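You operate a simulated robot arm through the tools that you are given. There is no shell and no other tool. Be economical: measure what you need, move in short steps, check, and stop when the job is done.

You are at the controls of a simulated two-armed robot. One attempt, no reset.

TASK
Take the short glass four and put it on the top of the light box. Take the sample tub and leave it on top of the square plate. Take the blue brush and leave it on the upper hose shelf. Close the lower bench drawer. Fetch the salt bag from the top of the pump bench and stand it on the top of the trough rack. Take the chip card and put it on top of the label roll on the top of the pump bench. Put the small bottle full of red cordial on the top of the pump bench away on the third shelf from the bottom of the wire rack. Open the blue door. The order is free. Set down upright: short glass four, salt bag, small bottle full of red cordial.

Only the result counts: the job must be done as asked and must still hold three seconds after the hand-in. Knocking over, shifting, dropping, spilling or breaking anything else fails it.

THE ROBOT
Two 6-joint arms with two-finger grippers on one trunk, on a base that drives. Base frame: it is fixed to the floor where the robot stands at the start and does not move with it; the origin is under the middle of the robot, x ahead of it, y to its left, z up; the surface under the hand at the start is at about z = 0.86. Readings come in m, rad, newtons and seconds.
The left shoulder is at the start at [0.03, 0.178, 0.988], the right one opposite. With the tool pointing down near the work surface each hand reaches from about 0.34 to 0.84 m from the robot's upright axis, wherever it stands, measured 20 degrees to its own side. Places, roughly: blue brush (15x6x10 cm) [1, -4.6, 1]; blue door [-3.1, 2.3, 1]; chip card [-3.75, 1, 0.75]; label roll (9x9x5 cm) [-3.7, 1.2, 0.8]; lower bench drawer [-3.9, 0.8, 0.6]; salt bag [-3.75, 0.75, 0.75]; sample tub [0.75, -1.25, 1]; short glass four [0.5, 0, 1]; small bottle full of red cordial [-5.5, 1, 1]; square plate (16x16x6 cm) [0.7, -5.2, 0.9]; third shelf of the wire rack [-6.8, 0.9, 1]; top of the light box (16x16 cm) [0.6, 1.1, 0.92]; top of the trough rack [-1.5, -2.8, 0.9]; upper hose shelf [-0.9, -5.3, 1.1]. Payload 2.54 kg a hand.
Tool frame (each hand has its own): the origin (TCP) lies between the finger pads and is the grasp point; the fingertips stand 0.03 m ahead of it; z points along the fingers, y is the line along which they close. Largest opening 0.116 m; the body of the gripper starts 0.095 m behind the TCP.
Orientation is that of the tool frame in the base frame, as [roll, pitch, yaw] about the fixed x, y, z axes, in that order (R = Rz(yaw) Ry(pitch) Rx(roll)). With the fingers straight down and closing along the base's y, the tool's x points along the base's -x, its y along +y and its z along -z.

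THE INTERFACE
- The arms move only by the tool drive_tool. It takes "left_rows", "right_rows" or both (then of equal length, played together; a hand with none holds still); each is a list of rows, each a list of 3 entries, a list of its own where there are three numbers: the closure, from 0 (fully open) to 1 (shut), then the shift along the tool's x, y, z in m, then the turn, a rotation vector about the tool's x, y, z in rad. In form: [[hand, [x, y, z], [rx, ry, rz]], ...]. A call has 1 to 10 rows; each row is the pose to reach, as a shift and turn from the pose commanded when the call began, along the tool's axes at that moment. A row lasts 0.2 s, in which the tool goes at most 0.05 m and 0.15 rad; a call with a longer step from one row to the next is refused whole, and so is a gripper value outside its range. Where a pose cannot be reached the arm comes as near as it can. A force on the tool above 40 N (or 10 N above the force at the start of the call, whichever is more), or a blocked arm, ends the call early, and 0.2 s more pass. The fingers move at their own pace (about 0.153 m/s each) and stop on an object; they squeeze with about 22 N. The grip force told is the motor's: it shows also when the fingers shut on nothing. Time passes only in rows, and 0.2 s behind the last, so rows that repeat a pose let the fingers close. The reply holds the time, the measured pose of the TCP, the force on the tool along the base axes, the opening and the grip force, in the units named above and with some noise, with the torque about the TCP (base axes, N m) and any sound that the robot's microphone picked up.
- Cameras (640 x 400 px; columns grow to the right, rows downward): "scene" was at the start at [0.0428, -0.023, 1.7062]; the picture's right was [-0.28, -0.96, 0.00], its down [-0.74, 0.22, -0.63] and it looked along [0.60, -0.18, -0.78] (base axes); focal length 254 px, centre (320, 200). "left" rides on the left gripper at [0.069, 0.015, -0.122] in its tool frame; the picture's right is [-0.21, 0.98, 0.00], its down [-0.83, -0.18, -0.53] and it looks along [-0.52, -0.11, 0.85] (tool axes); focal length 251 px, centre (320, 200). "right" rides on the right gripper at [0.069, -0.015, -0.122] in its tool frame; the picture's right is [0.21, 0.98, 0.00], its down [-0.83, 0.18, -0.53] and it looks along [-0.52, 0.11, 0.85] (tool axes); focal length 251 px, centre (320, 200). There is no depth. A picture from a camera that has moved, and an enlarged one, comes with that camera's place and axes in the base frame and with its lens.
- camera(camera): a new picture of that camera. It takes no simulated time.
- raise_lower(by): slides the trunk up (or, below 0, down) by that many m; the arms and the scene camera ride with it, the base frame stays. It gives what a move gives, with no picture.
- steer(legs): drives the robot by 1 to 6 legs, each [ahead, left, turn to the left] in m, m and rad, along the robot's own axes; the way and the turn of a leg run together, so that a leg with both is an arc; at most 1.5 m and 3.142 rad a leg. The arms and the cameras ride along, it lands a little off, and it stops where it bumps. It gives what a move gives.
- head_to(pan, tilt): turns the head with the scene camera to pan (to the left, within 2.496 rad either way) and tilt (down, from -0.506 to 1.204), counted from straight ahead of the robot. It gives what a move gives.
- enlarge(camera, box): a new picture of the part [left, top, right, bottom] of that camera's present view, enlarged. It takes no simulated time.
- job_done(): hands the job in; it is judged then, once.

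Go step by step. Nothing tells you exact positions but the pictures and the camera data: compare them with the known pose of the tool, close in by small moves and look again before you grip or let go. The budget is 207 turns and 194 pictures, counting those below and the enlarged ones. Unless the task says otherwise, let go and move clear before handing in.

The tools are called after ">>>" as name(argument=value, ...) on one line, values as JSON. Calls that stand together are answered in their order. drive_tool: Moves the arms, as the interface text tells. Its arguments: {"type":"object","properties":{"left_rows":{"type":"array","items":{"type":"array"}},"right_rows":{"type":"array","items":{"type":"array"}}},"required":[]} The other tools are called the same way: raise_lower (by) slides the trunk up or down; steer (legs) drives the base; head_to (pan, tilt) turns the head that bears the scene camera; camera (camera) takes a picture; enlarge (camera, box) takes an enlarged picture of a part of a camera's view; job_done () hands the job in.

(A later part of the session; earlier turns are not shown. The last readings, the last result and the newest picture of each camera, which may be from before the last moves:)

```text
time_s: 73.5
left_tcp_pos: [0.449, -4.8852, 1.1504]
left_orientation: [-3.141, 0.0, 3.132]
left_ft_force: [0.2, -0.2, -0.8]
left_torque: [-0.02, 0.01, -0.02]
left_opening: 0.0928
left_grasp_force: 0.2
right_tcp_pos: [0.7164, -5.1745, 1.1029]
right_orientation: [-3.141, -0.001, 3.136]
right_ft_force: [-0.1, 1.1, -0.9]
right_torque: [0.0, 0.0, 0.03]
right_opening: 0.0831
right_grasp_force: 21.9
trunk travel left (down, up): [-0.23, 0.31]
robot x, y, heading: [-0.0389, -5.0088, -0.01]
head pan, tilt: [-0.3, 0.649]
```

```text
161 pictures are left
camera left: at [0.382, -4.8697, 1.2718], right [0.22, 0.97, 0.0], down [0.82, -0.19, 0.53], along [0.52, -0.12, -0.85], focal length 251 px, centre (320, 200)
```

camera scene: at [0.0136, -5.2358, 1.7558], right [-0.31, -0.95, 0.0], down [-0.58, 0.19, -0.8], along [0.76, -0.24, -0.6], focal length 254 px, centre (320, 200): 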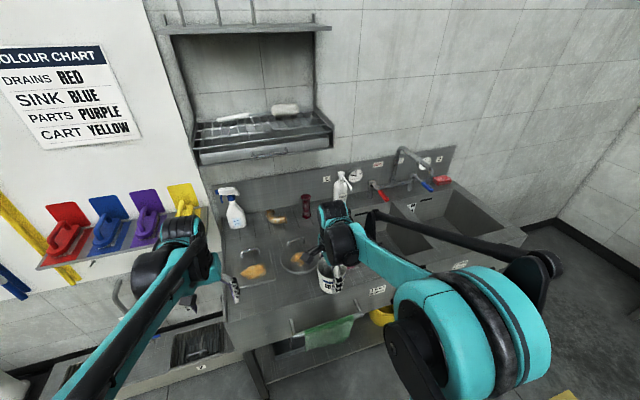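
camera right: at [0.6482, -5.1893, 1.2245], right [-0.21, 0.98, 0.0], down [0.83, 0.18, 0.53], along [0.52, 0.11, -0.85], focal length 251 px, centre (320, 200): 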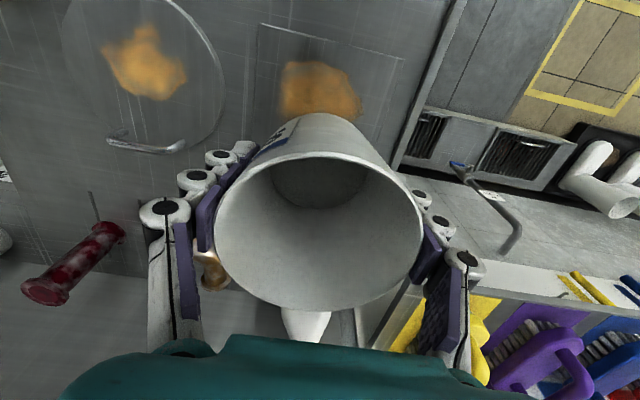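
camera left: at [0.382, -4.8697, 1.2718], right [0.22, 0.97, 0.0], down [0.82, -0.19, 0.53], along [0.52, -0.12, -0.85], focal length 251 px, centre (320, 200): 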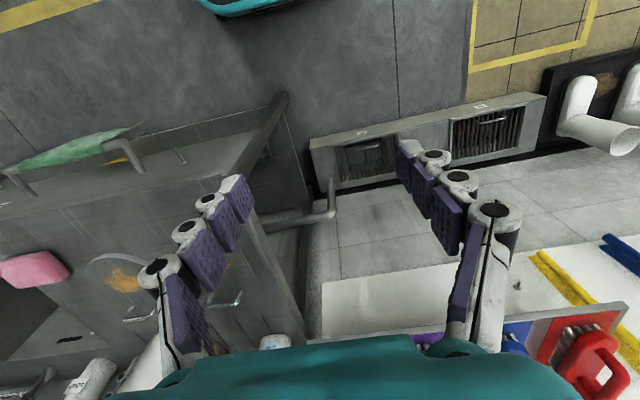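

The tub is aligned over the plate. I lower until contact.

>>> drive_tool(right_rows=[[1, [0.003, 0, 0.04], [0, 0, 0]], [1, [0.003, 0, 0.08], [0, 0, 0]], [1, [0.003, 0, 0.115], [0, 0, 0]], [1, [0.003, 0, 0.14], [0, 0, 0]], [1, [0.003, 0, 0.15], [0, 0, 0]], [1, [0.003, 0, 0.156], [0, 0, 0]]])

>>> camera(camera="right")

```text
time_s: 74.9
left_tcp_pos: [0.4473, -4.885, 1.1517]
left_orientation: [-3.14, 0.002, 3.133]
left_ft_force: [-0.4, 0.2, 0.0]
left_torque: [-0.04, 0.0, 0.02]
left_opening: 0.0926
left_grasp_force: 0.2
right_tcp_pos: [0.7107, -5.1745, 0.9499]
right_orientation: [3.141, 0.0, 3.133]
right_ft_force: [-0.9, -0.7, 12.7]
right_torque: [0.02, -0.11, 0.14]
right_opening: 0.0834
right_grasp_force: 22.5
trunk travel left (down, up): [-0.23, 0.31]
robot x, y, heading: [-0.0368, -5.0066, -0.004]
head pan, tilt: [-0.3, 0.649]
```

```text
160 pictures are left
camera right: at [0.6427, -5.1901, 1.0709], right [-0.21, 0.98, 0.0], down [0.83, 0.17, 0.53], along [0.52, 0.11, -0.85], focal length 251 px, centre (320, 200)
```

right: 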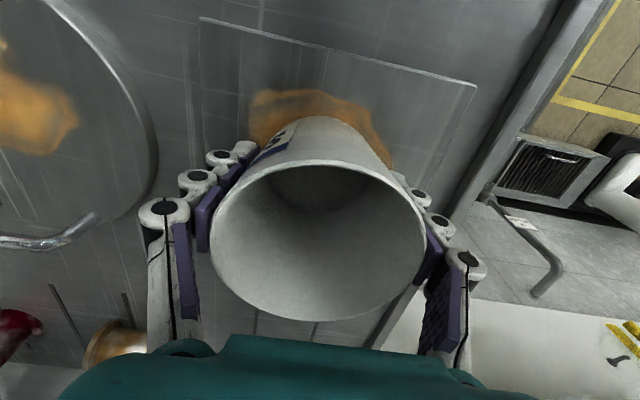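

Contact is made, so I release and rise.

>>> drive_tool(right_rows=[[1, [0, 0, -0.001], [0, 0, 0]], [0, [0, 0, -0.001], [0, 0, 0]], [0, [0, 0, -0.001], [0, 0, 0]], [0, [0, 0, -0.03], [0, 0, 0]], [0, [0, 0, -0.07], [0, 0, 0]], [0, [0, 0, -0.11], [0, 0, 0]], [0, [0.04, 0, -0.14], [0, 0, 0]], [0, [0.08, 0, -0.15], [0, 0, 0]], [0, [0.12, 0, -0.15], [0, 0, 0]], [0, [0.16, 0, -0.15], [0, 0, 0]]])

>>> camera(camera="right")

>>> head_to(pan=0.25, tilt=0.7)

>>> camera(camera="scene")

```text
time_s: 77.1
left_tcp_pos: [0.4483, -4.8849, 1.1517]
left_orientation: [3.14, 0.001, 3.133]
left_ft_force: [-0.1, -0.7, 0.0]
left_torque: [0.0, -0.07, 0.04]
left_opening: 0.0926
left_grasp_force: 0.1
right_tcp_pos: [0.5479, -5.1698, 1.0973]
right_orientation: [3.141, 0.001, 3.133]
right_ft_force: [0.0, 0.2, 0.0]
right_torque: [0.0, -0.04, 0.01]
right_opening: 0.116
right_grasp_force: 0.1
trunk travel left (down, up): [-0.23, 0.31]
robot x, y, heading: [-0.0393, -5.0103, -0.006]
head pan, tilt: [-0.3, 0.649]
```

```text
159 pictures are left
camera right: at [0.4793, -5.1851, 1.219], right [-0.21, 0.98, 0.0], down [0.83, 0.17, 0.53], along [0.52, 0.11, -0.84], focal length 251 px, centre (320, 200)
```

right: 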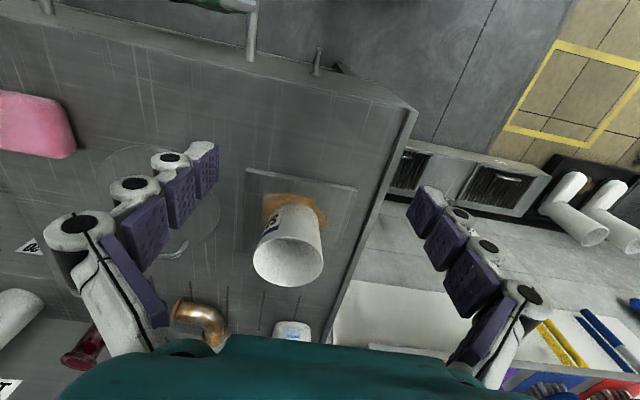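

```text
time_s: 78.0
left_tcp_pos: [0.4483, -4.8849, 1.1515]
left_orientation: [3.141, -0.001, 3.133]
left_ft_force: [0.6, 0.3, 1.0]
left_torque: [0.02, -0.01, 0.02]
left_opening: 0.0928
left_grasp_force: 0.0
right_tcp_pos: [0.5509, -5.1707, 1.0977]
right_orientation: [3.141, 0.001, 3.132]
right_ft_force: [0.6, 0.3, -0.2]
right_torque: [-0.05, -0.02, -0.03]
right_opening: 0.116
right_grasp_force: 0.0
trunk travel left (down, up): [-0.23, 0.31]
robot x, y, heading: [-0.0364, -5.0091, -0.008]
head pan, tilt: [0.25, 0.7]
```

```text
158 pictures are left
camera scene: at [0.0155, -4.99, 1.7515], right [0.24, -0.97, 0.0], down [-0.63, -0.15, -0.76], along [0.74, 0.18, -0.64], focal length 254 px, centre (320, 200)
```

scene: 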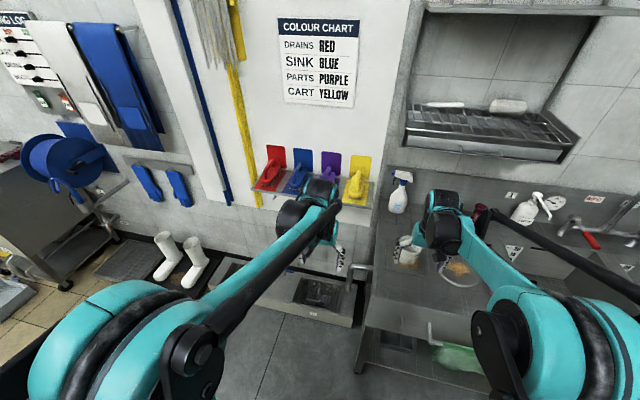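

The tub stands on the plate. Next is the blue brush on the ledge; I zoom in.

>>> enlarge(camera="scene", box=[220, 130, 400, 242])

>>> steer(legs=[[-0.05, 0.2, 0]])

>>> camera(camera="left")

>>> camera(camera="right")

```text
3.56 times, centred on (310, 186) of scene
camera zoom: at [0.0155, -4.99, 1.7515], right [0.24, -0.97, 0.0], down [-0.63, -0.15, -0.76], along [0.74, 0.18, -0.64], focal length 902 px, centre (356, 250)
```

zoom: 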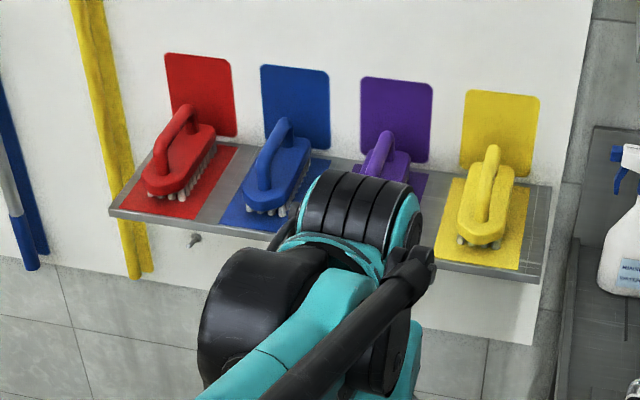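

```text
time_s: 79.7
left_tcp_pos: [0.3997, -4.6812, 1.1511]
left_orientation: [3.141, 0.001, 3.133]
left_ft_force: [0.9, 0.5, 0.0]
left_torque: [-0.02, 0.04, 0.01]
left_opening: 0.0926
left_grasp_force: 0.1
right_tcp_pos: [0.5002, -4.9669, 1.0967]
right_orientation: [-3.141, -0.001, 3.134]
right_ft_force: [-0.1, 0.6, 0.2]
right_torque: [-0.01, -0.03, 0.02]
right_opening: 0.1162
right_grasp_force: 0.1
trunk travel left (down, up): [-0.23, 0.31]
robot x, y, heading: [-0.0866, -4.8049, -0.01]
head pan, tilt: [0.25, 0.7]
```

```text
156 pictures are left
camera left: at [0.3319, -4.6664, 1.272], right [0.22, 0.97, 0.0], down [0.82, -0.19, 0.53], along [0.52, -0.12, -0.84], focal length 251 px, centre (320, 200)
```

left: 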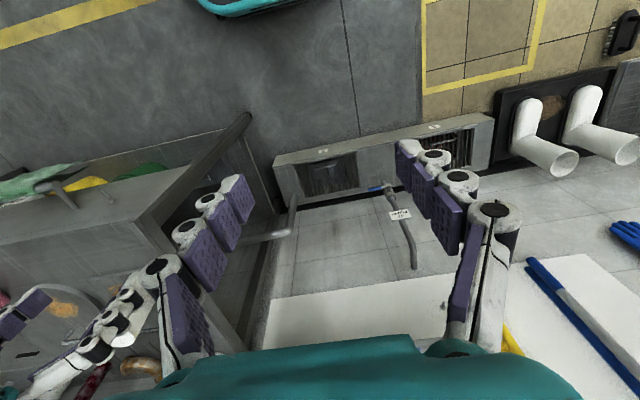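

```text
155 pictures are left
camera right: at [0.4322, -4.982, 1.2185], right [-0.21, 0.98, 0.0], down [0.83, 0.18, 0.53], along [0.52, 0.11, -0.85], focal length 251 px, centre (320, 200)
```

right: 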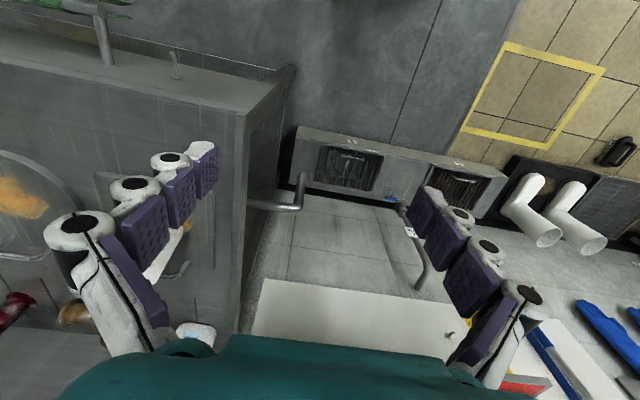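

The blue brush lies front-to-back near (1.0,-4.63) with a loop handle on top. I raise the trunk, retract the right arm, and drive closer.

>>> raise_lower(by=0.12)

>>> drive_tool(right_rows=[[0, [0.05, 0, 0], [0, 0, 0]], [0, [0.1, -0.03, 0], [0, 0, 0]], [0, [0.14, -0.06, 0], [0, 0, 0]]])

>>> steer(legs=[[0.27, 0.13, 0]])

>>> camera(camera="left")

```text
time_s: 81.2
left_tcp_pos: [0.4004, -4.6827, 1.2711]
left_orientation: [3.142, 0.0, 3.134]
left_ft_force: [-0.4, 0.6, -0.2]
left_torque: [-0.01, -0.02, 0.01]
left_opening: 0.0925
left_grasp_force: 0.1
right_tcp_pos: [0.5007, -4.9686, 1.2165]
right_orientation: [3.14, -0.001, 3.134]
right_ft_force: [0.5, 0.5, 0.0]
right_torque: [0.02, -0.02, 0.0]
right_opening: 0.1159
right_grasp_force: 0.0
trunk travel left (down, up): [-0.35, 0.19]
robot x, y, heading: [-0.0877, -4.8049, -0.008]
head pan, tilt: [0.25, 0.7]
```

```text
refused: row 2 steps farther than a row can; nothing moved
```

```text
time_s: 83.2
left_tcp_pos: [0.6727, -4.5527, 1.2715]
left_orientation: [3.141, 0.001, 3.135]
left_ft_force: [-0.6, 0.6, 0.3]
left_torque: [-0.02, 0.05, -0.01]
left_opening: 0.0926
left_grasp_force: 0.1
right_tcp_pos: [0.7746, -4.8382, 1.2166]
right_orientation: [3.14, 0.0, 3.134]
right_ft_force: [0.0, 1.1, -0.3]
right_torque: [-0.01, -0.01, 0.04]
right_opening: 0.1159
right_grasp_force: 0.0
trunk travel left (down, up): [-0.35, 0.19]
robot x, y, heading: [0.1857, -4.6778, -0.003]
head pan, tilt: [0.25, 0.7]
```

```text
154 pictures are left
camera left: at [0.6056, -4.5377, 1.392], right [0.22, 0.98, 0.0], down [0.82, -0.19, 0.53], along [0.52, -0.12, -0.85], focal length 251 px, centre (320, 200)
```

left: 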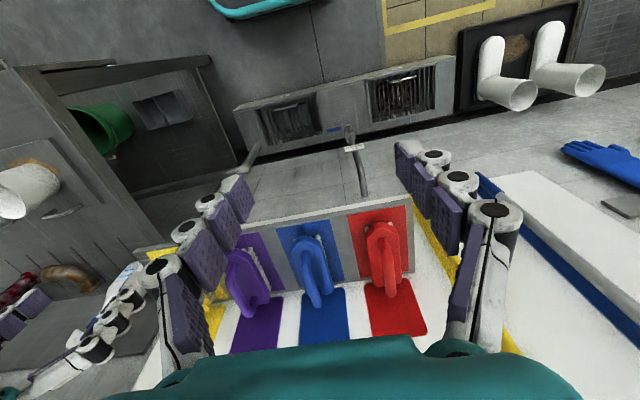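

The blue brush is clearly visible now. I zoom in for its geometry and retract the right arm meanwhile.

>>> enlarge(camera="left", box=[210, 190, 430, 345])

>>> drive_tool(right_rows=[[0, [0.045, 0, 0], [0, 0, 0]], [0, [0.09, -0.01, 0], [0, 0, 0]], [0, [0.13, -0.03, 0], [0, 0, 0]], [0, [0.16, -0.06, 0], [0, 0, 0]]])

>>> enlarge(camera="scene", box=[200, 100, 440, 250])

```text
2.58 times, centred on (320, 268) of left
camera zoom: at [0.6056, -4.5377, 1.392], right [0.22, 0.98, 0.0], down [0.82, -0.19, 0.53], along [0.52, -0.12, -0.85], focal length 649 px, centre (320, 26)
```

zoom: 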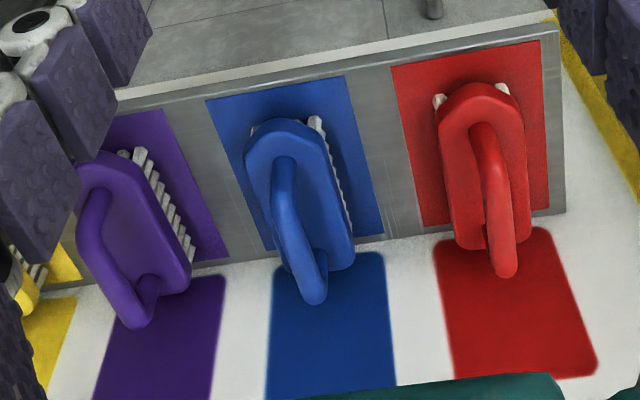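

```text
time_s: 84.2
left_tcp_pos: [0.6722, -4.5535, 1.2721]
left_orientation: [3.14, 0.003, 3.137]
left_ft_force: [-1.0, -0.3, 0.5]
left_torque: [0.01, -0.01, 0.0]
left_opening: 0.0927
left_grasp_force: 0.0
right_tcp_pos: [0.6108, -4.8978, 1.2179]
right_orientation: [-3.142, 0.0, 3.135]
right_ft_force: [0.0, -0.4, -1.1]
right_torque: [0.01, -0.07, -0.01]
right_opening: 0.1161
right_grasp_force: 0.0
trunk travel left (down, up): [-0.35, 0.19]
robot x, y, heading: [0.1882, -4.6789, -0.011]
head pan, tilt: [0.25, 0.7]
```

```text
2.67 times, centred on (320, 175) of scene
camera zoom: at [0.2375, -4.6597, 1.8716], right [0.24, -0.97, 0.0], down [-0.62, -0.15, -0.77], along [0.74, 0.18, -0.64], focal length 676 px, centre (320, 267)
```

zoom: 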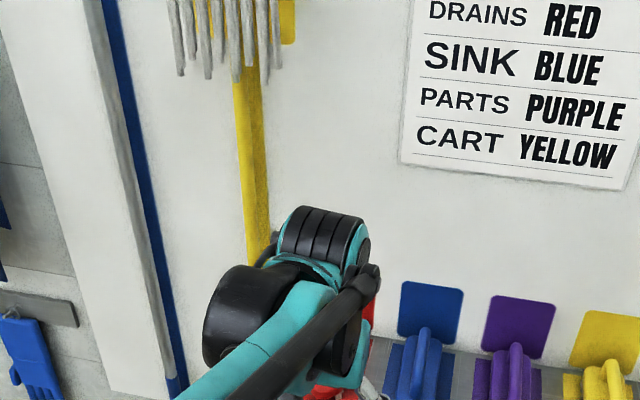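

Brush: y≈-4.638, x from 0.895 to 1.045, on a ledge at z≈0.995, handle top ≈1.09. I move the left hand above it.

>>> drive_tool(left_rows=[[0.3, [-0.045, -0.012, 0], [0, 0, 0]], [0.3, [-0.09, -0.024, 0], [0, 0, 0]], [0.3, [-0.135, -0.037, 0], [0, 0, 0]], [0.3, [-0.18, -0.05, 0], [0, 0, 0]], [0.3, [-0.22, -0.062, 0], [0, 0, 0]], [0.3, [-0.26, -0.075, 0], [0, 0, 0]], [0.3, [-0.296, -0.084, 0.02], [0, 0, 0]], [0.3, [-0.296, -0.084, 0.06], [0, 0, 0]]])

>>> camera(camera="left")

```text
time_s: 86.0
left_tcp_pos: [0.9668, -4.6387, 1.2107]
left_orientation: [3.141, 0.002, 3.135]
left_ft_force: [0.4, -0.2, 0.2]
left_torque: [0.01, -0.01, 0.0]
left_opening: 0.0808
left_grasp_force: 0.0
left hand out of reach, approached as far as the arm can: row 7
right_tcp_pos: [0.6135, -4.898, 1.2168]
right_orientation: [3.141, -0.002, 3.133]
right_ft_force: [-1.2, -0.2, 0.0]
right_torque: [0.02, -0.04, 0.05]
right_opening: 0.1159
right_grasp_force: 0.2
trunk travel left (down, up): [-0.35, 0.19]
robot x, y, heading: [0.1907, -4.679, -0.008]
head pan, tilt: [0.25, 0.7]
```

```text
151 pictures are left
camera left: at [0.8996, -4.6235, 1.3319], right [0.22, 0.98, 0.0], down [0.82, -0.19, 0.53], along [0.52, -0.12, -0.84], focal length 251 px, centre (320, 200)
```

left: 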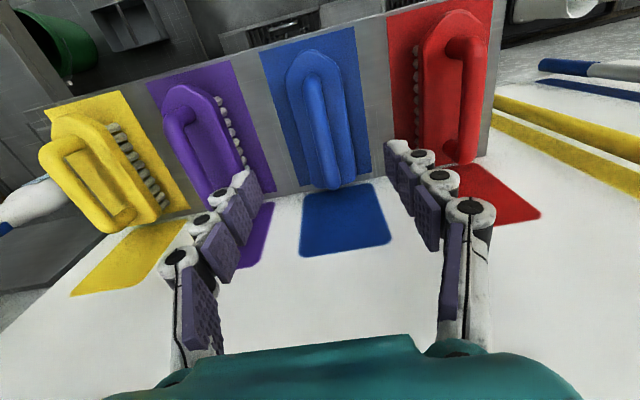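

The hand is centred on the handle. I descend to z≈1.08 and close on it.

>>> drive_tool(left_rows=[[0.4, [0, 0, 0.045], [0, 0, 0]], [0.4, [0, 0, 0.09], [0, 0, 0]], [0.4, [0, 0, 0.12], [0, 0, 0]], [0.4, [0, 0, 0.132], [0, 0, 0]], [1, [0, 0, 0.132], [0, 0, 0]], [1, [0, 0, 0.132], [0, 0, 0]], [1, [0, 0, 0.132], [0, 0, 0]], [1, [0, 0, 0.132], [0, 0, 0]]])

>>> camera(camera="left")

```text
time_s: 87.8
left_tcp_pos: [0.9679, -4.6392, 1.0778]
left_orientation: [3.141, -0.001, 3.135]
left_ft_force: [0.0, 0.4, 0.6]
left_torque: [-0.02, 0.0, -0.02]
left_opening: 0.0169
left_grasp_force: 22.6
right_tcp_pos: [0.6147, -4.8983, 1.2167]
right_orientation: [-3.141, 0.0, 3.133]
right_ft_force: [-0.1, 0.1, 0.6]
right_torque: [0.03, -0.03, 0.02]
right_opening: 0.1161
right_grasp_force: 0.1
trunk travel left (down, up): [-0.35, 0.19]
robot x, y, heading: [0.1872, -4.6766, -0.006]
head pan, tilt: [0.25, 0.7]
```

```text
150 pictures are left
camera left: at [0.9002, -4.6244, 1.1983], right [0.22, 0.98, 0.0], down [0.82, -0.19, 0.53], along [0.52, -0.12, -0.85], focal length 251 px, centre (320, 200)
```

left: 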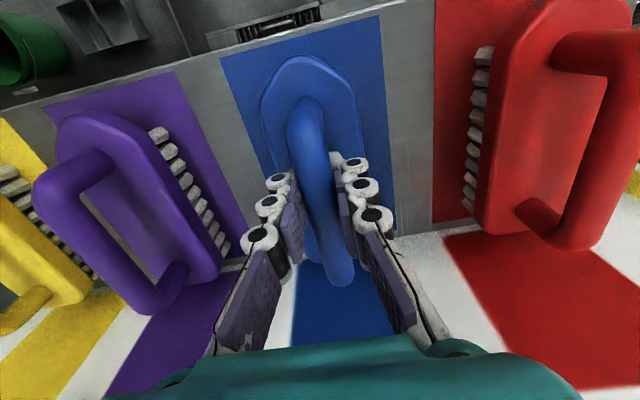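

Gripped. I lift and retract, back away, then turn the head right to inspect the pump panel's flank for the hose shelf.

>>> drive_tool(left_rows=[[1, [0, 0, -0.03], [0, 0, 0]], [1, [0, 0, -0.075], [0, 0, 0]], [1, [0, 0, -0.12], [0, 0, 0]], [1, [0.04, 0, -0.14], [0, 0, 0]], [1, [0.085, 0.01, -0.15], [0, 0, 0]], [1, [0.13, 0.02, -0.15], [0, 0, 0]], [1, [0.175, 0.03, -0.15], [0, 0, 0]], [1, [0.22, 0.04, -0.15], [0, 0, 0]], [1, [0.265, 0.05, -0.15], [0, 0, 0]], [1, [0.3, 0.06, -0.15], [0, 0, 0]]])

>>> steer(legs=[[-0.25, 0, 0]])

>>> head_to(pan=-2.1, tilt=0.5)

>>> camera(camera="scene")

```text
time_s: 90.0
left_tcp_pos: [0.6654, -4.5748, 1.2307]
left_orientation: [-3.141, 0.001, 3.134]
left_ft_force: [-1.7, -0.2, -1.4]
left_torque: [-0.02, 0.01, 0.03]
left_opening: 0.0164
left_grasp_force: 22.4
right_tcp_pos: [0.6127, -4.8972, 1.2182]
right_orientation: [-3.14, 0.0, 3.135]
right_ft_force: [-0.3, 0.6, -0.2]
right_torque: [-0.02, -0.04, 0.01]
right_opening: 0.1162
right_grasp_force: 0.0
trunk travel left (down, up): [-0.35, 0.19]
robot x, y, heading: [0.1889, -4.6792, -0.007]
head pan, tilt: [0.25, 0.7]
```

```text
time_s: 91.8
left_tcp_pos: [0.4211, -4.5728, 1.2294]
left_orientation: [-3.141, 0.002, 3.137]
left_ft_force: [0.1, -0.6, -1.6]
left_torque: [0.01, 0.02, 0.02]
left_opening: 0.0169
left_grasp_force: 22.4
right_tcp_pos: [0.3697, -4.8942, 1.2175]
right_orientation: [3.141, 0.001, 3.137]
right_ft_force: [0.3, -0.8, 0.8]
right_torque: [-0.01, 0.02, 0.02]
right_opening: 0.1161
right_grasp_force: 0.0
trunk travel left (down, up): [-0.35, 0.19]
robot x, y, heading: [-0.0586, -4.6788, -0.005]
head pan, tilt: [0.25, 0.7]
```

```text
time_s: 94.0
left_tcp_pos: [0.4203, -4.5738, 1.2317]
left_orientation: [-3.14, 0.002, 3.137]
left_ft_force: [-0.4, 0.2, -1.2]
left_torque: [-0.05, 0.01, 0.01]
left_opening: 0.0166
left_grasp_force: 22.8
right_tcp_pos: [0.3682, -4.8948, 1.2159]
right_orientation: [3.141, -0.001, 3.137]
right_ft_force: [-0.1, 0.2, -0.4]
right_torque: [0.0, -0.04, -0.04]
right_opening: 0.116
right_grasp_force: 0.0
trunk travel left (down, up): [-0.35, 0.19]
robot x, y, heading: [-0.0581, -4.6736, -0.009]
head pan, tilt: [-2.1, 0.499]
```

```text
149 pictures are left
camera scene: at [-0.1347, -4.756, 1.8892], right [-0.86, 0.51, 0.0], down [0.24, 0.41, -0.88], along [-0.45, -0.76, -0.48], focal length 254 px, centre (320, 200)
```

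scene: 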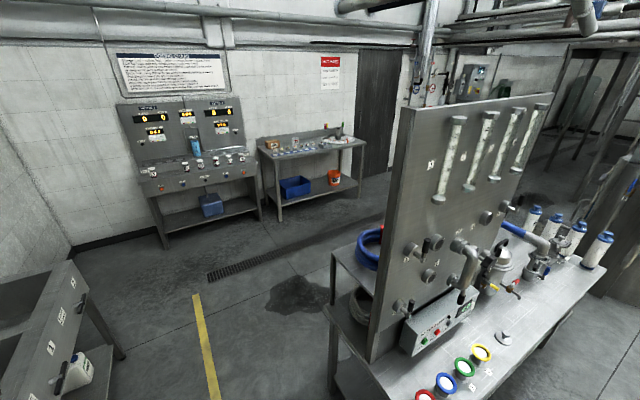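

A shelf with a blue hose coil sits behind the panel. I strafe down the corridor to look at it from the back.

>>> steer(legs=[[0, -1.3, 0]])

>>> head_to(pan=-2.45, tilt=0.5)

>>> camera(camera="scene")

```text
time_s: 100.7
left_tcp_pos: [0.4095, -5.9092, 1.2308]
left_orientation: [3.142, 0.001, 3.128]
left_ft_force: [-0.3, 0.6, -1.5]
left_torque: [0.0, 0.06, 0.0]
left_opening: 0.017
left_grasp_force: 22.0
right_tcp_pos: [0.3551, -6.2311, 1.2169]
right_orientation: [-3.141, 0.0, 3.13]
right_ft_force: [-0.5, 0.2, 0.5]
right_torque: [0.0, 0.04, 0.0]
right_opening: 0.1162
right_grasp_force: 0.1
trunk travel left (down, up): [-0.35, 0.19]
robot x, y, heading: [-0.0708, -6.0081, -0.011]
head pan, tilt: [-2.1, 0.499]
```

```text
time_s: 101.5
left_tcp_pos: [0.4095, -5.9093, 1.2311]
left_orientation: [3.142, 0.002, 3.125]
left_ft_force: [0.0, 0.2, -1.8]
left_torque: [0.0, 0.01, -0.01]
left_opening: 0.017
left_grasp_force: 21.7
right_tcp_pos: [0.3551, -6.2315, 1.2168]
right_orientation: [3.141, -0.001, 3.127]
right_ft_force: [-0.1, -0.4, 0.2]
right_torque: [-0.02, -0.02, -0.03]
right_opening: 0.116
right_grasp_force: 0.2
trunk travel left (down, up): [-0.35, 0.19]
robot x, y, heading: [-0.0723, -6.0077, -0.015]
head pan, tilt: [-2.45, 0.499]
```

```text
148 pictures are left
camera scene: at [-0.1715, -6.0665, 1.8892], right [-0.63, 0.78, 0.0], down [0.37, 0.3, -0.88], along [-0.68, -0.55, -0.48], focal length 254 px, centre (320, 200)
```

scene: 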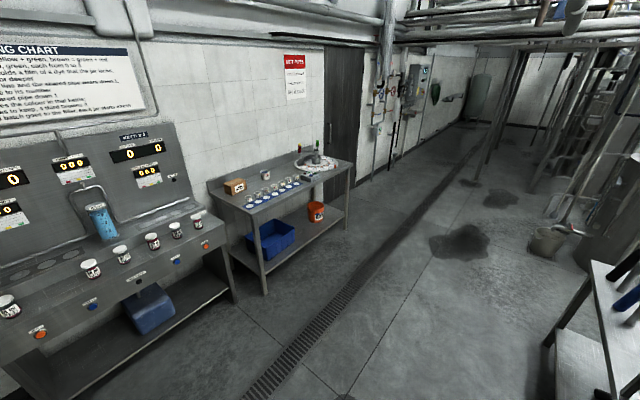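

Only the far side shows. I turn the robot to face the back of the pump panel.

>>> steer(legs=[[0, 0, 2.4]])

>>> head_to(pan=0, tilt=0.6)

>>> camera(camera="scene")

```text
time_s: 107.5
left_tcp_pos: [-0.4873, -5.7502, 1.2298]
left_orientation: [-3.14, 0.001, -0.771]
left_ft_force: [0.5, 0.5, -1.8]
left_torque: [-0.01, 0.01, 0.03]
left_opening: 0.0169
left_grasp_force: 22.2
right_tcp_pos: [-0.2256, -5.555, 1.2166]
right_orientation: [3.14, -0.001, -0.771]
right_ft_force: [0.0, 0.1, -0.2]
right_torque: [-0.03, -0.01, 0.0]
right_opening: 0.1157
right_grasp_force: 0.0
trunk travel left (down, up): [-0.35, 0.19]
robot x, y, heading: [-0.0691, -6.0082, 2.368]
head pan, tilt: [-2.45, 0.499]
```

```text
time_s: 109.8
left_tcp_pos: [-0.4869, -5.7514, 1.2313]
left_orientation: [3.141, 0.001, -0.772]
left_ft_force: [0.1, -0.1, -1.3]
left_torque: [-0.02, -0.04, -0.01]
left_opening: 0.0168
left_grasp_force: 22.0
right_tcp_pos: [-0.2261, -5.555, 1.217]
right_orientation: [3.142, -0.001, -0.772]
right_ft_force: [0.1, 0.8, 0.4]
right_torque: [0.02, -0.01, 0.0]
right_opening: 0.1159
right_grasp_force: 0.0
trunk travel left (down, up): [-0.35, 0.19]
robot x, y, heading: [-0.0767, -6.0082, 2.37]
head pan, tilt: [0.0, 0.6]
```

```text
147 pictures are left
camera scene: at [-0.1132, -5.9689, 1.8801], right [0.7, 0.72, 0.0], down [0.4, -0.39, -0.82], along [-0.59, 0.58, -0.57], focal length 254 px, centre (320, 200)
```

scene: 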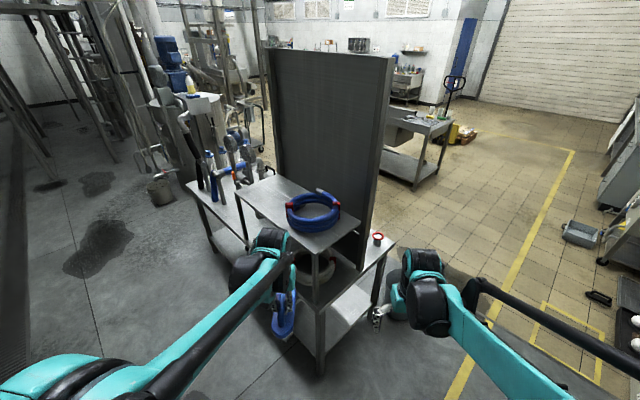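

I see the upper hose shelf behind the panel: x -1.27 to -0.65, y -5.45 to -5.18, with the coil at x≈-0.85. The left part around (-1.12,-5.32) is free. I turn to face +y and strafe there.

>>> steer(legs=[[0, 0, -0.797], [-0.1, 0.92, 0]])

>>> camera(camera="left")

>>> camera(camera="scene")

```text
time_s: 116.7
left_tcp_pos: [-1.1084, -5.6465, 1.2293]
left_orientation: [-3.141, 0.002, -1.558]
left_ft_force: [0.0, 0.5, -1.1]
left_torque: [-0.05, -0.03, 0.0]
left_opening: 0.0167
left_grasp_force: 21.9
right_tcp_pos: [-0.7846, -5.6945, 1.2167]
right_orientation: [-3.14, 0.0, -1.559]
right_ft_force: [0.1, 0.4, 0.1]
right_torque: [-0.03, -0.03, 0.01]
right_opening: 0.1162
right_grasp_force: 0.1
trunk travel left (down, up): [-0.35, 0.19]
robot x, y, heading: [-0.9964, -6.1216, 1.58]
head pan, tilt: [0.0, 0.6]
```

```text
146 pictures are left
camera left: at [-1.1211, -5.7171, 1.3514], right [-0.98, 0.2, 0.0], down [0.17, 0.83, 0.53], along [0.11, 0.52, -0.85], focal length 251 px, centre (320, 200)
```

left: 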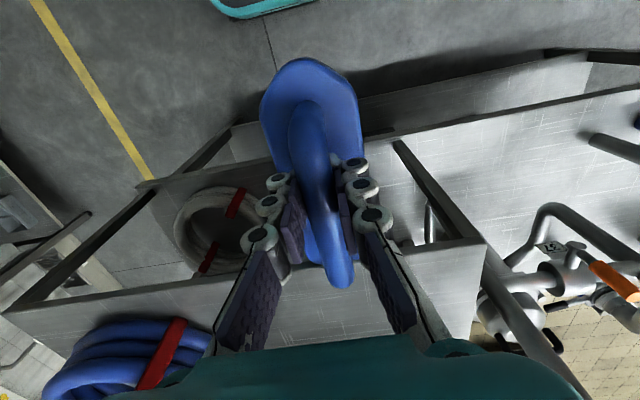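

```text
145 pictures are left
camera scene: at [-0.9978, -6.0674, 1.8801], right [1.0, 0.01, 0.0], down [0.01, -0.57, -0.82], along [-0.01, 0.82, -0.57], focal length 254 px, centre (320, 200)
```

scene: 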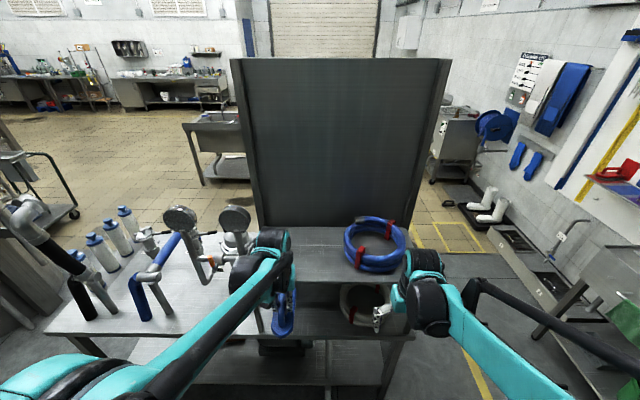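

The shelf height is confirmed at z≈1.10 and the free area is clear. I drive forward slightly and extend the brush over the shelf.

>>> steer(legs=[[0.13, 0, 0]])

>>> drive_tool(left_rows=[[1, [-0.04, 0, 0], [0, 0, 0]], [1, [-0.08, 0, 0], [0, 0, 0]], [1, [-0.12, 0, 0], [0, 0, 0]], [1, [-0.16, 0, 0], [0, 0, 0]], [1, [-0.195, 0, 0], [0, 0, 0]]])

>>> camera(camera="left")

>>> camera(camera="right")

```text
time_s: 118.0
left_tcp_pos: [-1.1101, -5.5199, 1.2303]
left_orientation: [3.14, 0.002, -1.558]
left_ft_force: [-0.5, -0.3, -1.2]
left_torque: [-0.03, -0.03, -0.01]
left_opening: 0.0169
left_grasp_force: 22.1
right_tcp_pos: [-0.7885, -5.5669, 1.2176]
right_orientation: [-3.141, 0.002, -1.558]
right_ft_force: [-0.8, 0.8, -0.3]
right_torque: [0.02, 0.0, 0.01]
right_opening: 0.1162
right_grasp_force: 0.1
trunk travel left (down, up): [-0.35, 0.19]
robot x, y, heading: [-0.9988, -5.9972, 1.585]
head pan, tilt: [0.0, 0.6]
```

```text
time_s: 119.2
left_tcp_pos: [-1.1133, -5.3241, 1.2319]
left_orientation: [-3.141, 0.0, -1.557]
left_ft_force: [-0.5, 0.2, -1.7]
left_torque: [-0.1, 0.0, -0.02]
left_opening: 0.0167
left_grasp_force: 21.7
right_tcp_pos: [-0.787, -5.5646, 1.2164]
right_orientation: [-3.141, 0.0, -1.557]
right_ft_force: [-0.2, 1.2, 0.4]
right_torque: [0.0, -0.03, -0.02]
right_opening: 0.1161
right_grasp_force: 0.0
trunk travel left (down, up): [-0.35, 0.19]
robot x, y, heading: [-0.9989, -5.9969, 1.584]
head pan, tilt: [0.0, 0.6]
```

```text
144 pictures are left
camera left: at [-1.1265, -5.3938, 1.352], right [-0.98, 0.2, 0.0], down [0.17, 0.83, 0.53], along [0.11, 0.52, -0.85], focal length 251 px, centre (320, 200)
```

left: 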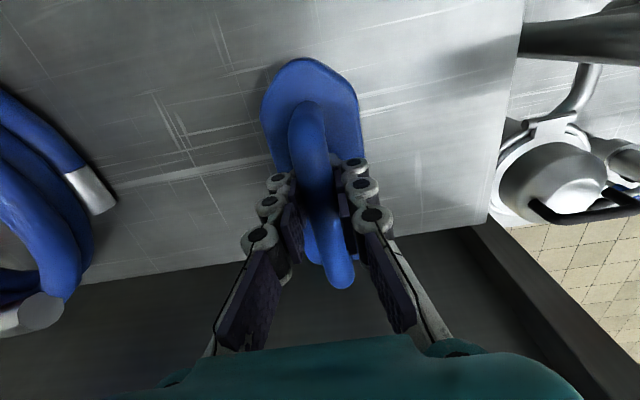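

```text
143 pictures are left
camera right: at [-0.7701, -5.6339, 1.3379], right [-0.97, -0.23, 0.0], down [-0.19, 0.82, 0.53], along [-0.12, 0.52, -0.85], focal length 251 px, centre (320, 200)
```

right: 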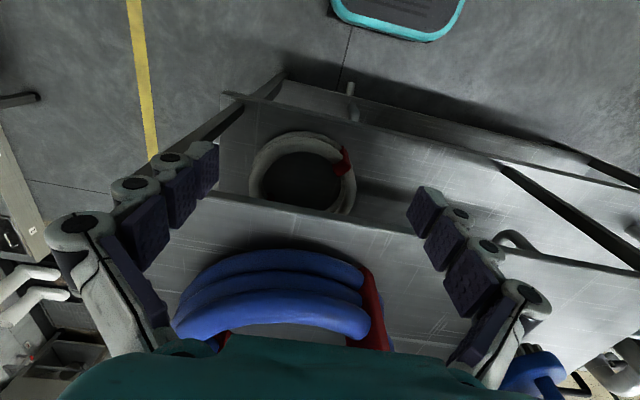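

The brush is over clear shelf with margin to the panel. I lower to contact.

>>> drive_tool(left_rows=[[1, [0, 0, 0.025], [0, 0, 0]], [1, [0, 0, 0.038], [0, 0, 0]], [1, [0, 0, 0.044], [0, 0, 0]], [1, [0, 0, 0.048], [0, 0, 0]]])

>>> camera(camera="left")

```text
time_s: 119.7
left_tcp_pos: [-1.115, -5.3275, 1.2113]
left_orientation: [3.14, 0.004, -1.555]
left_ft_force: [0.3, -4.7, 25.6]
left_torque: [-0.18, 0.02, -0.01]
left_opening: 0.017
left_grasp_force: 21.9
right_tcp_pos: [-0.7868, -5.5674, 1.2183]
right_orientation: [-3.141, 0.002, -1.557]
right_ft_force: [-0.4, 0.5, 0.0]
right_torque: [-0.05, 0.01, 0.0]
right_opening: 0.116
right_grasp_force: 0.1
trunk travel left (down, up): [-0.35, 0.19]
robot x, y, heading: [-0.9983, -5.9995, 1.583]
head pan, tilt: [0.0, 0.6]
stopped in row 2 (left hand): the force on the tool passed its limit at 63 N (the readings are from after the stop); the commanded pose is now the measured one
```

```text
142 pictures are left
camera left: at [-1.1271, -5.3989, 1.3322], right [-0.98, 0.2, 0.0], down [0.17, 0.83, 0.54], along [0.11, 0.53, -0.84], focal length 251 px, centre (320, 200)
```

left: 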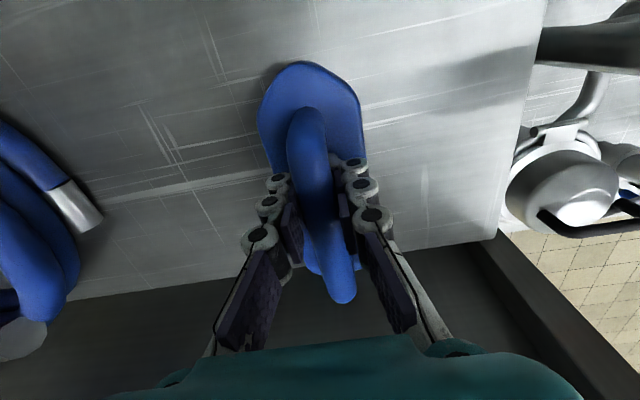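

Contact came at TCP z≈1.211, so the brush is on the shelf. I ease up slightly, release, rise and retract.

>>> drive_tool(left_rows=[[1, [0, 0, -0.002], [0, 0, 0]], [0.6, [0, 0, -0.002], [0, 0, 0]], [0.4, [0, 0, -0.002], [0, 0, 0]], [0.4, [0, 0, -0.03], [0, 0, 0]], [0.4, [0, 0, -0.07], [0, 0, 0]], [0.4, [0, 0, -0.11], [0, 0, 0]], [0.4, [0.04, 0, -0.12], [0, 0, 0]], [0.4, [0.08, 0, -0.12], [0, 0, 0]], [0.4, [0.12, 0, -0.12], [0, 0, 0]], [0.4, [0.16, 0, -0.12], [0, 0, 0]]])

>>> camera(camera="left")

```text
time_s: 121.8
left_tcp_pos: [-1.1138, -5.4881, 1.3273]
left_orientation: [3.139, 0.007, -1.557]
left_ft_force: [0.8, -0.2, 0.5]
left_torque: [0.05, -0.01, 0.03]
left_opening: 0.0693
left_grasp_force: 0.1
right_tcp_pos: [-0.7869, -5.5686, 1.2179]
right_orientation: [-3.142, 0.003, -1.556]
right_ft_force: [0.0, -0.9, -0.1]
right_torque: [0.04, 0.0, 0.01]
right_opening: 0.116
right_grasp_force: 0.0
trunk travel left (down, up): [-0.35, 0.19]
robot x, y, heading: [-1.0001, -5.9974, 1.585]
head pan, tilt: [0.0, 0.6]
```

```text
141 pictures are left
camera left: at [-1.1263, -5.5579, 1.4484], right [-0.98, 0.2, 0.0], down [0.17, 0.83, 0.54], along [0.11, 0.53, -0.84], focal length 251 px, centre (320, 200)
```

left: 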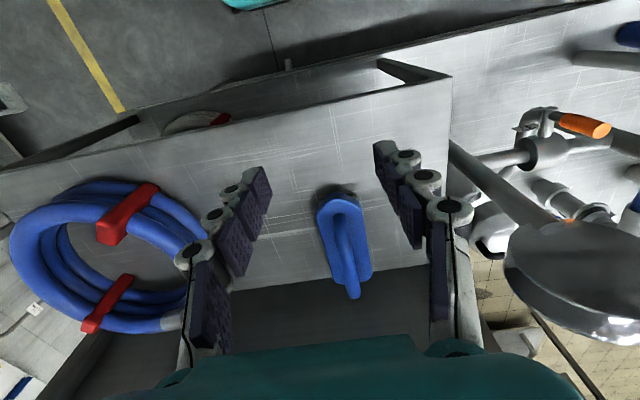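

The brush rests on the shelf. Now for the west side: I retrace the corridor northward with the robot facing +y, then look west.

>>> steer(legs=[[-0.1, -0.97, 0], [1.5, 0, 0], [0.9, 0.05, 0], [1.0, 0.45, 0], [1.3, 0, 0]])

>>> head_to(pan=0.7, tilt=0.3)

>>> camera(camera="scene")

>>> head_to(pan=1.6, tilt=0.5)

>>> camera(camera="scene")

```text
time_s: 149.6
left_tcp_pos: [-0.7692, -0.9339, 1.3272]
left_orientation: [3.141, 0.001, -1.542]
left_ft_force: [0.3, 0.3, -0.5]
left_torque: [0.04, -0.01, 0.04]
left_opening: 0.0695
left_grasp_force: 0.0
right_tcp_pos: [-0.4411, -1.0095, 1.2174]
right_orientation: [-3.141, 0.0, -1.544]
right_ft_force: [-0.1, -1.1, 0.4]
right_torque: [-0.02, -0.01, -0.01]
right_opening: 0.1162
right_grasp_force: 0.0
trunk travel left (down, up): [-0.35, 0.19]
robot x, y, heading: [-0.6488, -1.4439, 1.601]
head pan, tilt: [0.0, 0.6]
```

```text
time_s: 150.6
left_tcp_pos: [-0.7687, -0.9334, 1.3257]
left_orientation: [3.141, 0.001, -1.543]
left_ft_force: [-0.1, 0.4, 0.3]
left_torque: [-0.02, 0.01, 0.04]
left_opening: 0.0692
left_grasp_force: 0.0
right_tcp_pos: [-0.4413, -1.0107, 1.217]
right_orientation: [-3.14, 0.001, -1.542]
right_ft_force: [0.4, 0.2, 0.1]
right_torque: [-0.02, 0.01, 0.02]
right_opening: 0.1157
right_grasp_force: 0.1
trunk travel left (down, up): [-0.35, 0.19]
robot x, y, heading: [-0.6428, -1.4429, 1.597]
head pan, tilt: [0.7, 0.3]
```

```text
140 pictures are left
camera scene: at [-0.7076, -1.405, 1.9076], right [0.75, 0.67, 0.0], down [0.2, -0.22, -0.96], along [-0.64, 0.71, -0.3], focal length 254 px, centre (320, 200)
```

scene: 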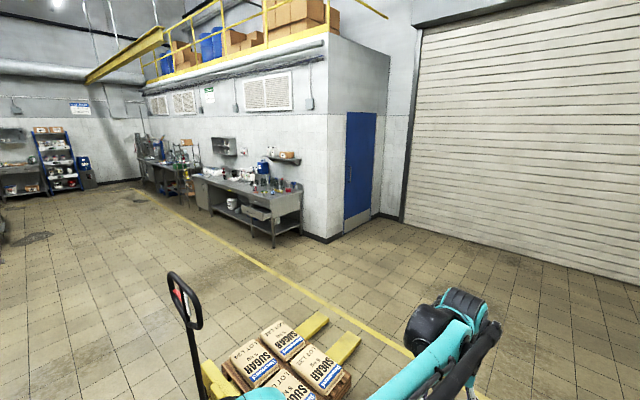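

```text
time_s: 151.8
left_tcp_pos: [-0.7685, -0.9331, 1.3264]
left_orientation: [3.141, 0.0, -1.543]
left_ft_force: [0.3, 0.9, -0.3]
left_torque: [-0.01, -0.02, -0.01]
left_opening: 0.0699
left_grasp_force: 0.0
right_tcp_pos: [-0.4419, -1.0084, 1.2177]
right_orientation: [-3.14, 0.001, -1.543]
right_ft_force: [0.2, 0.2, 0.4]
right_torque: [0.02, -0.01, 0.03]
right_opening: 0.116
right_grasp_force: 0.1
trunk travel left (down, up): [-0.35, 0.19]
robot x, y, heading: [-0.6472, -1.4425, 1.597]
head pan, tilt: [1.6, 0.499]
```

```text
139 pictures are left
camera scene: at [-0.7363, -1.4801, 1.8892], right [-0.06, 1.0, 0.0], down [0.48, 0.03, -0.88], along [-0.88, -0.05, -0.48], focal length 254 px, centre (320, 200)
```

scene: 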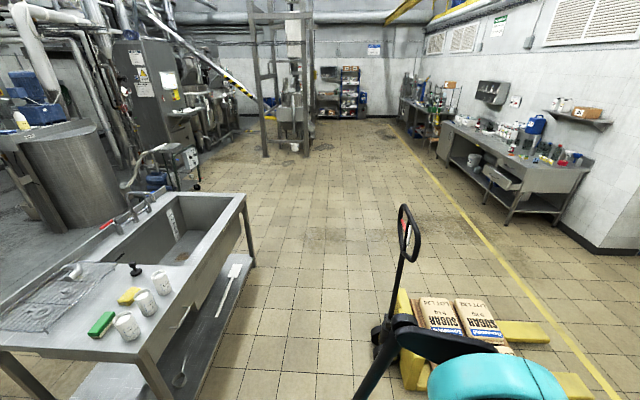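

The pallet jack occupies x -2.3 to -1.3, y -1.2 to 0.25, so I go around its north side to the blue door in the block's east face. I drive there and face it.

>>> steer(legs=[[1.5, 0, 0], [1.2, 0, 0], [0.95, 1.2, 0], [0, 0, 1.54]])

>>> head_to(pan=0, tilt=0.4)

>>> camera(camera="scene")

```text
refused: leg 3 is longer than a leg can be; nothing moved
```

```text
time_s: 153.5
left_tcp_pos: [-0.7683, -0.9317, 1.3267]
left_orientation: [3.14, 0.003, -1.544]
left_ft_force: [-0.5, -0.6, 0.4]
left_torque: [-0.01, -0.03, 0.02]
left_opening: 0.0694
left_grasp_force: 0.1
right_tcp_pos: [-0.4408, -1.0091, 1.2172]
right_orientation: [-3.141, -0.001, -1.543]
right_ft_force: [0.6, 0.1, 0.2]
right_torque: [-0.03, 0.02, -0.01]
right_opening: 0.1162
right_grasp_force: 0.0
trunk travel left (down, up): [-0.35, 0.19]
robot x, y, heading: [-0.6461, -1.4435, 1.598]
head pan, tilt: [0.0, 0.4]
```

```text
138 pictures are left
camera scene: at [-0.6482, -1.3823, 1.8983], right [1.0, 0.03, 0.0], down [0.01, -0.39, -0.92], along [-0.03, 0.92, -0.39], focal length 254 px, centre (320, 200)
```

scene: 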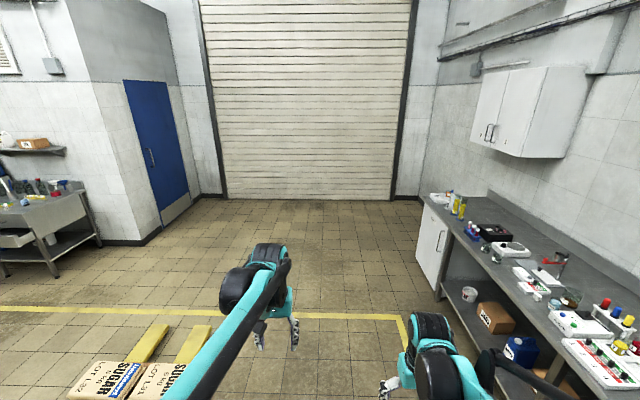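

The door's bar handle is at about (-3.0,1.86,1.1), so the hinge is on its north side. I drive to face it with shorter legs.

>>> steer(legs=[[1.5, 0, 0], [1.3, 0, 0], [0.5, 0.75, 0], [0.2, 0.75, 0], [0, 0, 1.54]])

>>> camera(camera="scene")

```text
time_s: 179.1
left_tcp_pos: [-2.8141, 1.9228, 1.328]
left_orientation: [3.14, 0.003, -0.004]
left_ft_force: [1.0, 0.6, 0.6]
left_torque: [0.02, 0.03, 0.02]
left_opening: 0.0697
left_grasp_force: 0.0
right_tcp_pos: [-2.7248, 2.2484, 1.2169]
right_orientation: [-3.141, -0.001, -0.006]
right_ft_force: [-0.5, 0.1, -0.2]
right_torque: [-0.01, 0.0, 0.0]
right_opening: 0.1163
right_grasp_force: 0.1
trunk travel left (down, up): [-0.35, 0.19]
robot x, y, heading: [-2.297, 2.0303, 3.135]
head pan, tilt: [0.0, 0.4]
```

```text
137 pictures are left
camera scene: at [-2.3622, 2.028, 1.8983], right [0.01, 1.0, 0.0], down [0.39, 0.0, -0.92], along [-0.92, 0.01, -0.39], focal length 254 px, centre (320, 200)
```

scene: 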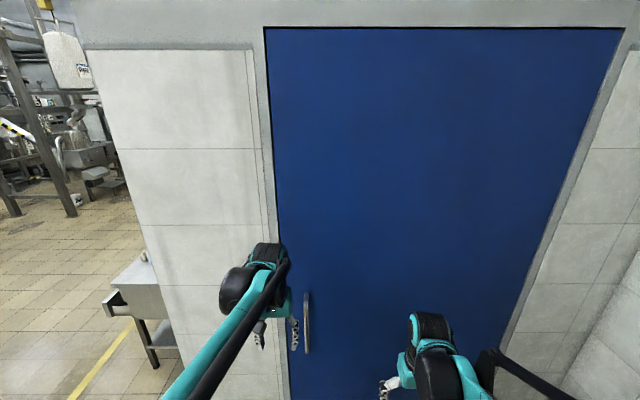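

The bar handle is at y≈1.98, z≈0.95–1.2, and the hinge is at y≈2.77. I point the left hand at the door, with fingers horizontal, to grip the bar.

>>> drive_tool(left_rows=[[0, [0.01, -0.006, 0.02], [0, -0.15, 0]], [0, [0.02, -0.012, 0.04], [0, -0.3, 0]], [0, [0.03, -0.018, 0.065], [0, -0.45, 0]], [0, [0.04, -0.024, 0.09], [0, -0.6, 0]], [0, [0.05, -0.03, 0.115], [0, -0.75, 0]], [0, [0.05, -0.036, 0.14], [0, -0.9, 0]], [0, [0.05, -0.042, 0.165], [0, -1.05, 0]], [0, [0.05, -0.048, 0.19], [0, -1.2, 0]], [0, [0.05, -0.054, 0.215], [0, -1.35, 0]], [0, [0.05, -0.061, 0.238], [0, -1.5, 0]]])

>>> camera(camera="left")

>>> camera(camera="scene")

```text
time_s: 181.3
left_tcp_pos: [-2.8262, 2.038, 1.2915]
left_orientation: [3.103, 1.494, -0.042]
left_ft_force: [-0.1, 0.0, 0.0]
left_torque: [-0.01, 0.04, 0.01]
left_opening: 0.1157
left_grasp_force: 0.1
left hand out of reach, approached as far as the arm can: row 7, 8, 9, 10
right_tcp_pos: [-2.7273, 2.2502, 1.2167]
right_orientation: [-3.141, -0.002, -0.006]
right_ft_force: [-0.3, 0.7, -1.0]
right_torque: [-0.02, -0.02, 0.01]
right_opening: 0.1158
right_grasp_force: 0.1
trunk travel left (down, up): [-0.35, 0.19]
robot x, y, heading: [-2.2979, 2.0293, 3.14]
head pan, tilt: [0.0, 0.4]
```

```text
136 pictures are left
camera left: at [-2.698, 2.0221, 1.231], right [-0.02, -0.98, 0.22], down [0.47, 0.18, 0.86], along [-0.88, 0.12, 0.46], focal length 251 px, centre (320, 200)
```

left: 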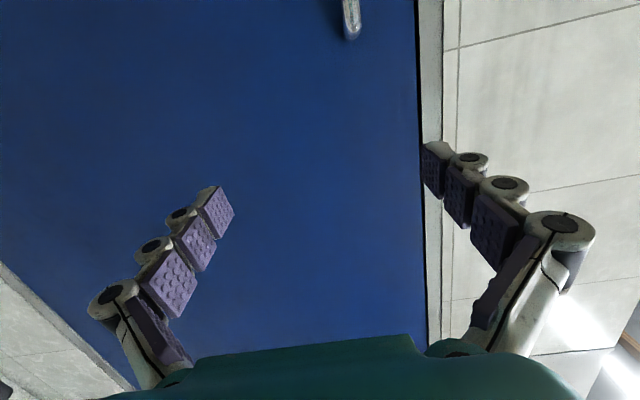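

```text
135 pictures are left
camera scene: at [-2.364, 2.0309, 1.8982], right [0.01, 1.0, 0.0], down [0.39, 0.0, -0.92], along [-0.92, 0.0, -0.39], focal length 254 px, centre (320, 200)
```

scene: 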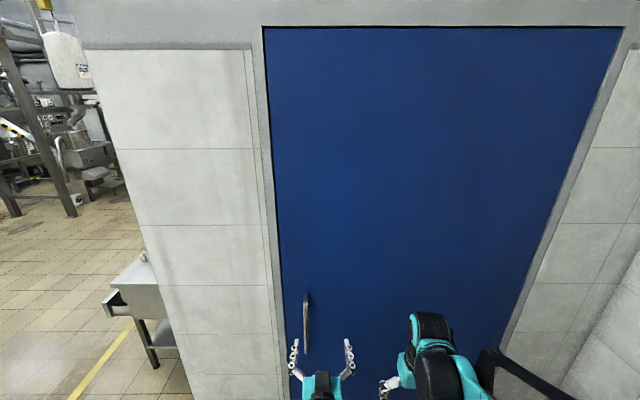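

The tool was asked too close to the body for a horizontal pose. The bar top is at z≈1.21, y≈1.984. I back up 0.15 m and reach forward along the fingers.

>>> steer(legs=[[-0.15, 0, 0]])

>>> drive_tool(left_rows=[[0, [0, 0, 0.02], [0, 0, 0]], [0, [0, 0, 0.05], [0, 0, 0]]])

```text
time_s: 182.7
left_tcp_pos: [-2.6778, 2.0355, 1.2925]
left_orientation: [3.121, 1.495, -0.022]
left_ft_force: [1.2, 0.4, -0.5]
left_torque: [-0.03, -0.02, 0.0]
left_opening: 0.116
left_grasp_force: 0.1
right_tcp_pos: [-2.5781, 2.2476, 1.2165]
right_orientation: [3.141, -0.001, -0.006]
right_ft_force: [-0.4, -0.2, 0.5]
right_torque: [-0.02, 0.03, -0.01]
right_opening: 0.116
right_grasp_force: 0.0
trunk travel left (down, up): [-0.35, 0.19]
robot x, y, heading: [-2.155, 2.0274, 3.138]
head pan, tilt: [0.0, 0.4]
```

```text
time_s: 183.2
left_tcp_pos: [-2.726, 2.0354, 1.2867]
left_orientation: [3.12, 1.494, -0.026]
left_ft_force: [-0.5, -0.1, 0.1]
left_torque: [-0.01, -0.01, 0.0]
left_opening: 0.1155
left_grasp_force: 0.0
right_tcp_pos: [-2.5778, 2.2481, 1.217]
right_orientation: [-3.141, 0.0, -0.006]
right_ft_force: [0.8, 0.1, 0.2]
right_torque: [-0.02, 0.0, 0.02]
right_opening: 0.116
right_grasp_force: 0.1
trunk travel left (down, up): [-0.35, 0.19]
robot x, y, heading: [-2.1501, 2.0291, 3.138]
head pan, tilt: [0.0, 0.4]
```

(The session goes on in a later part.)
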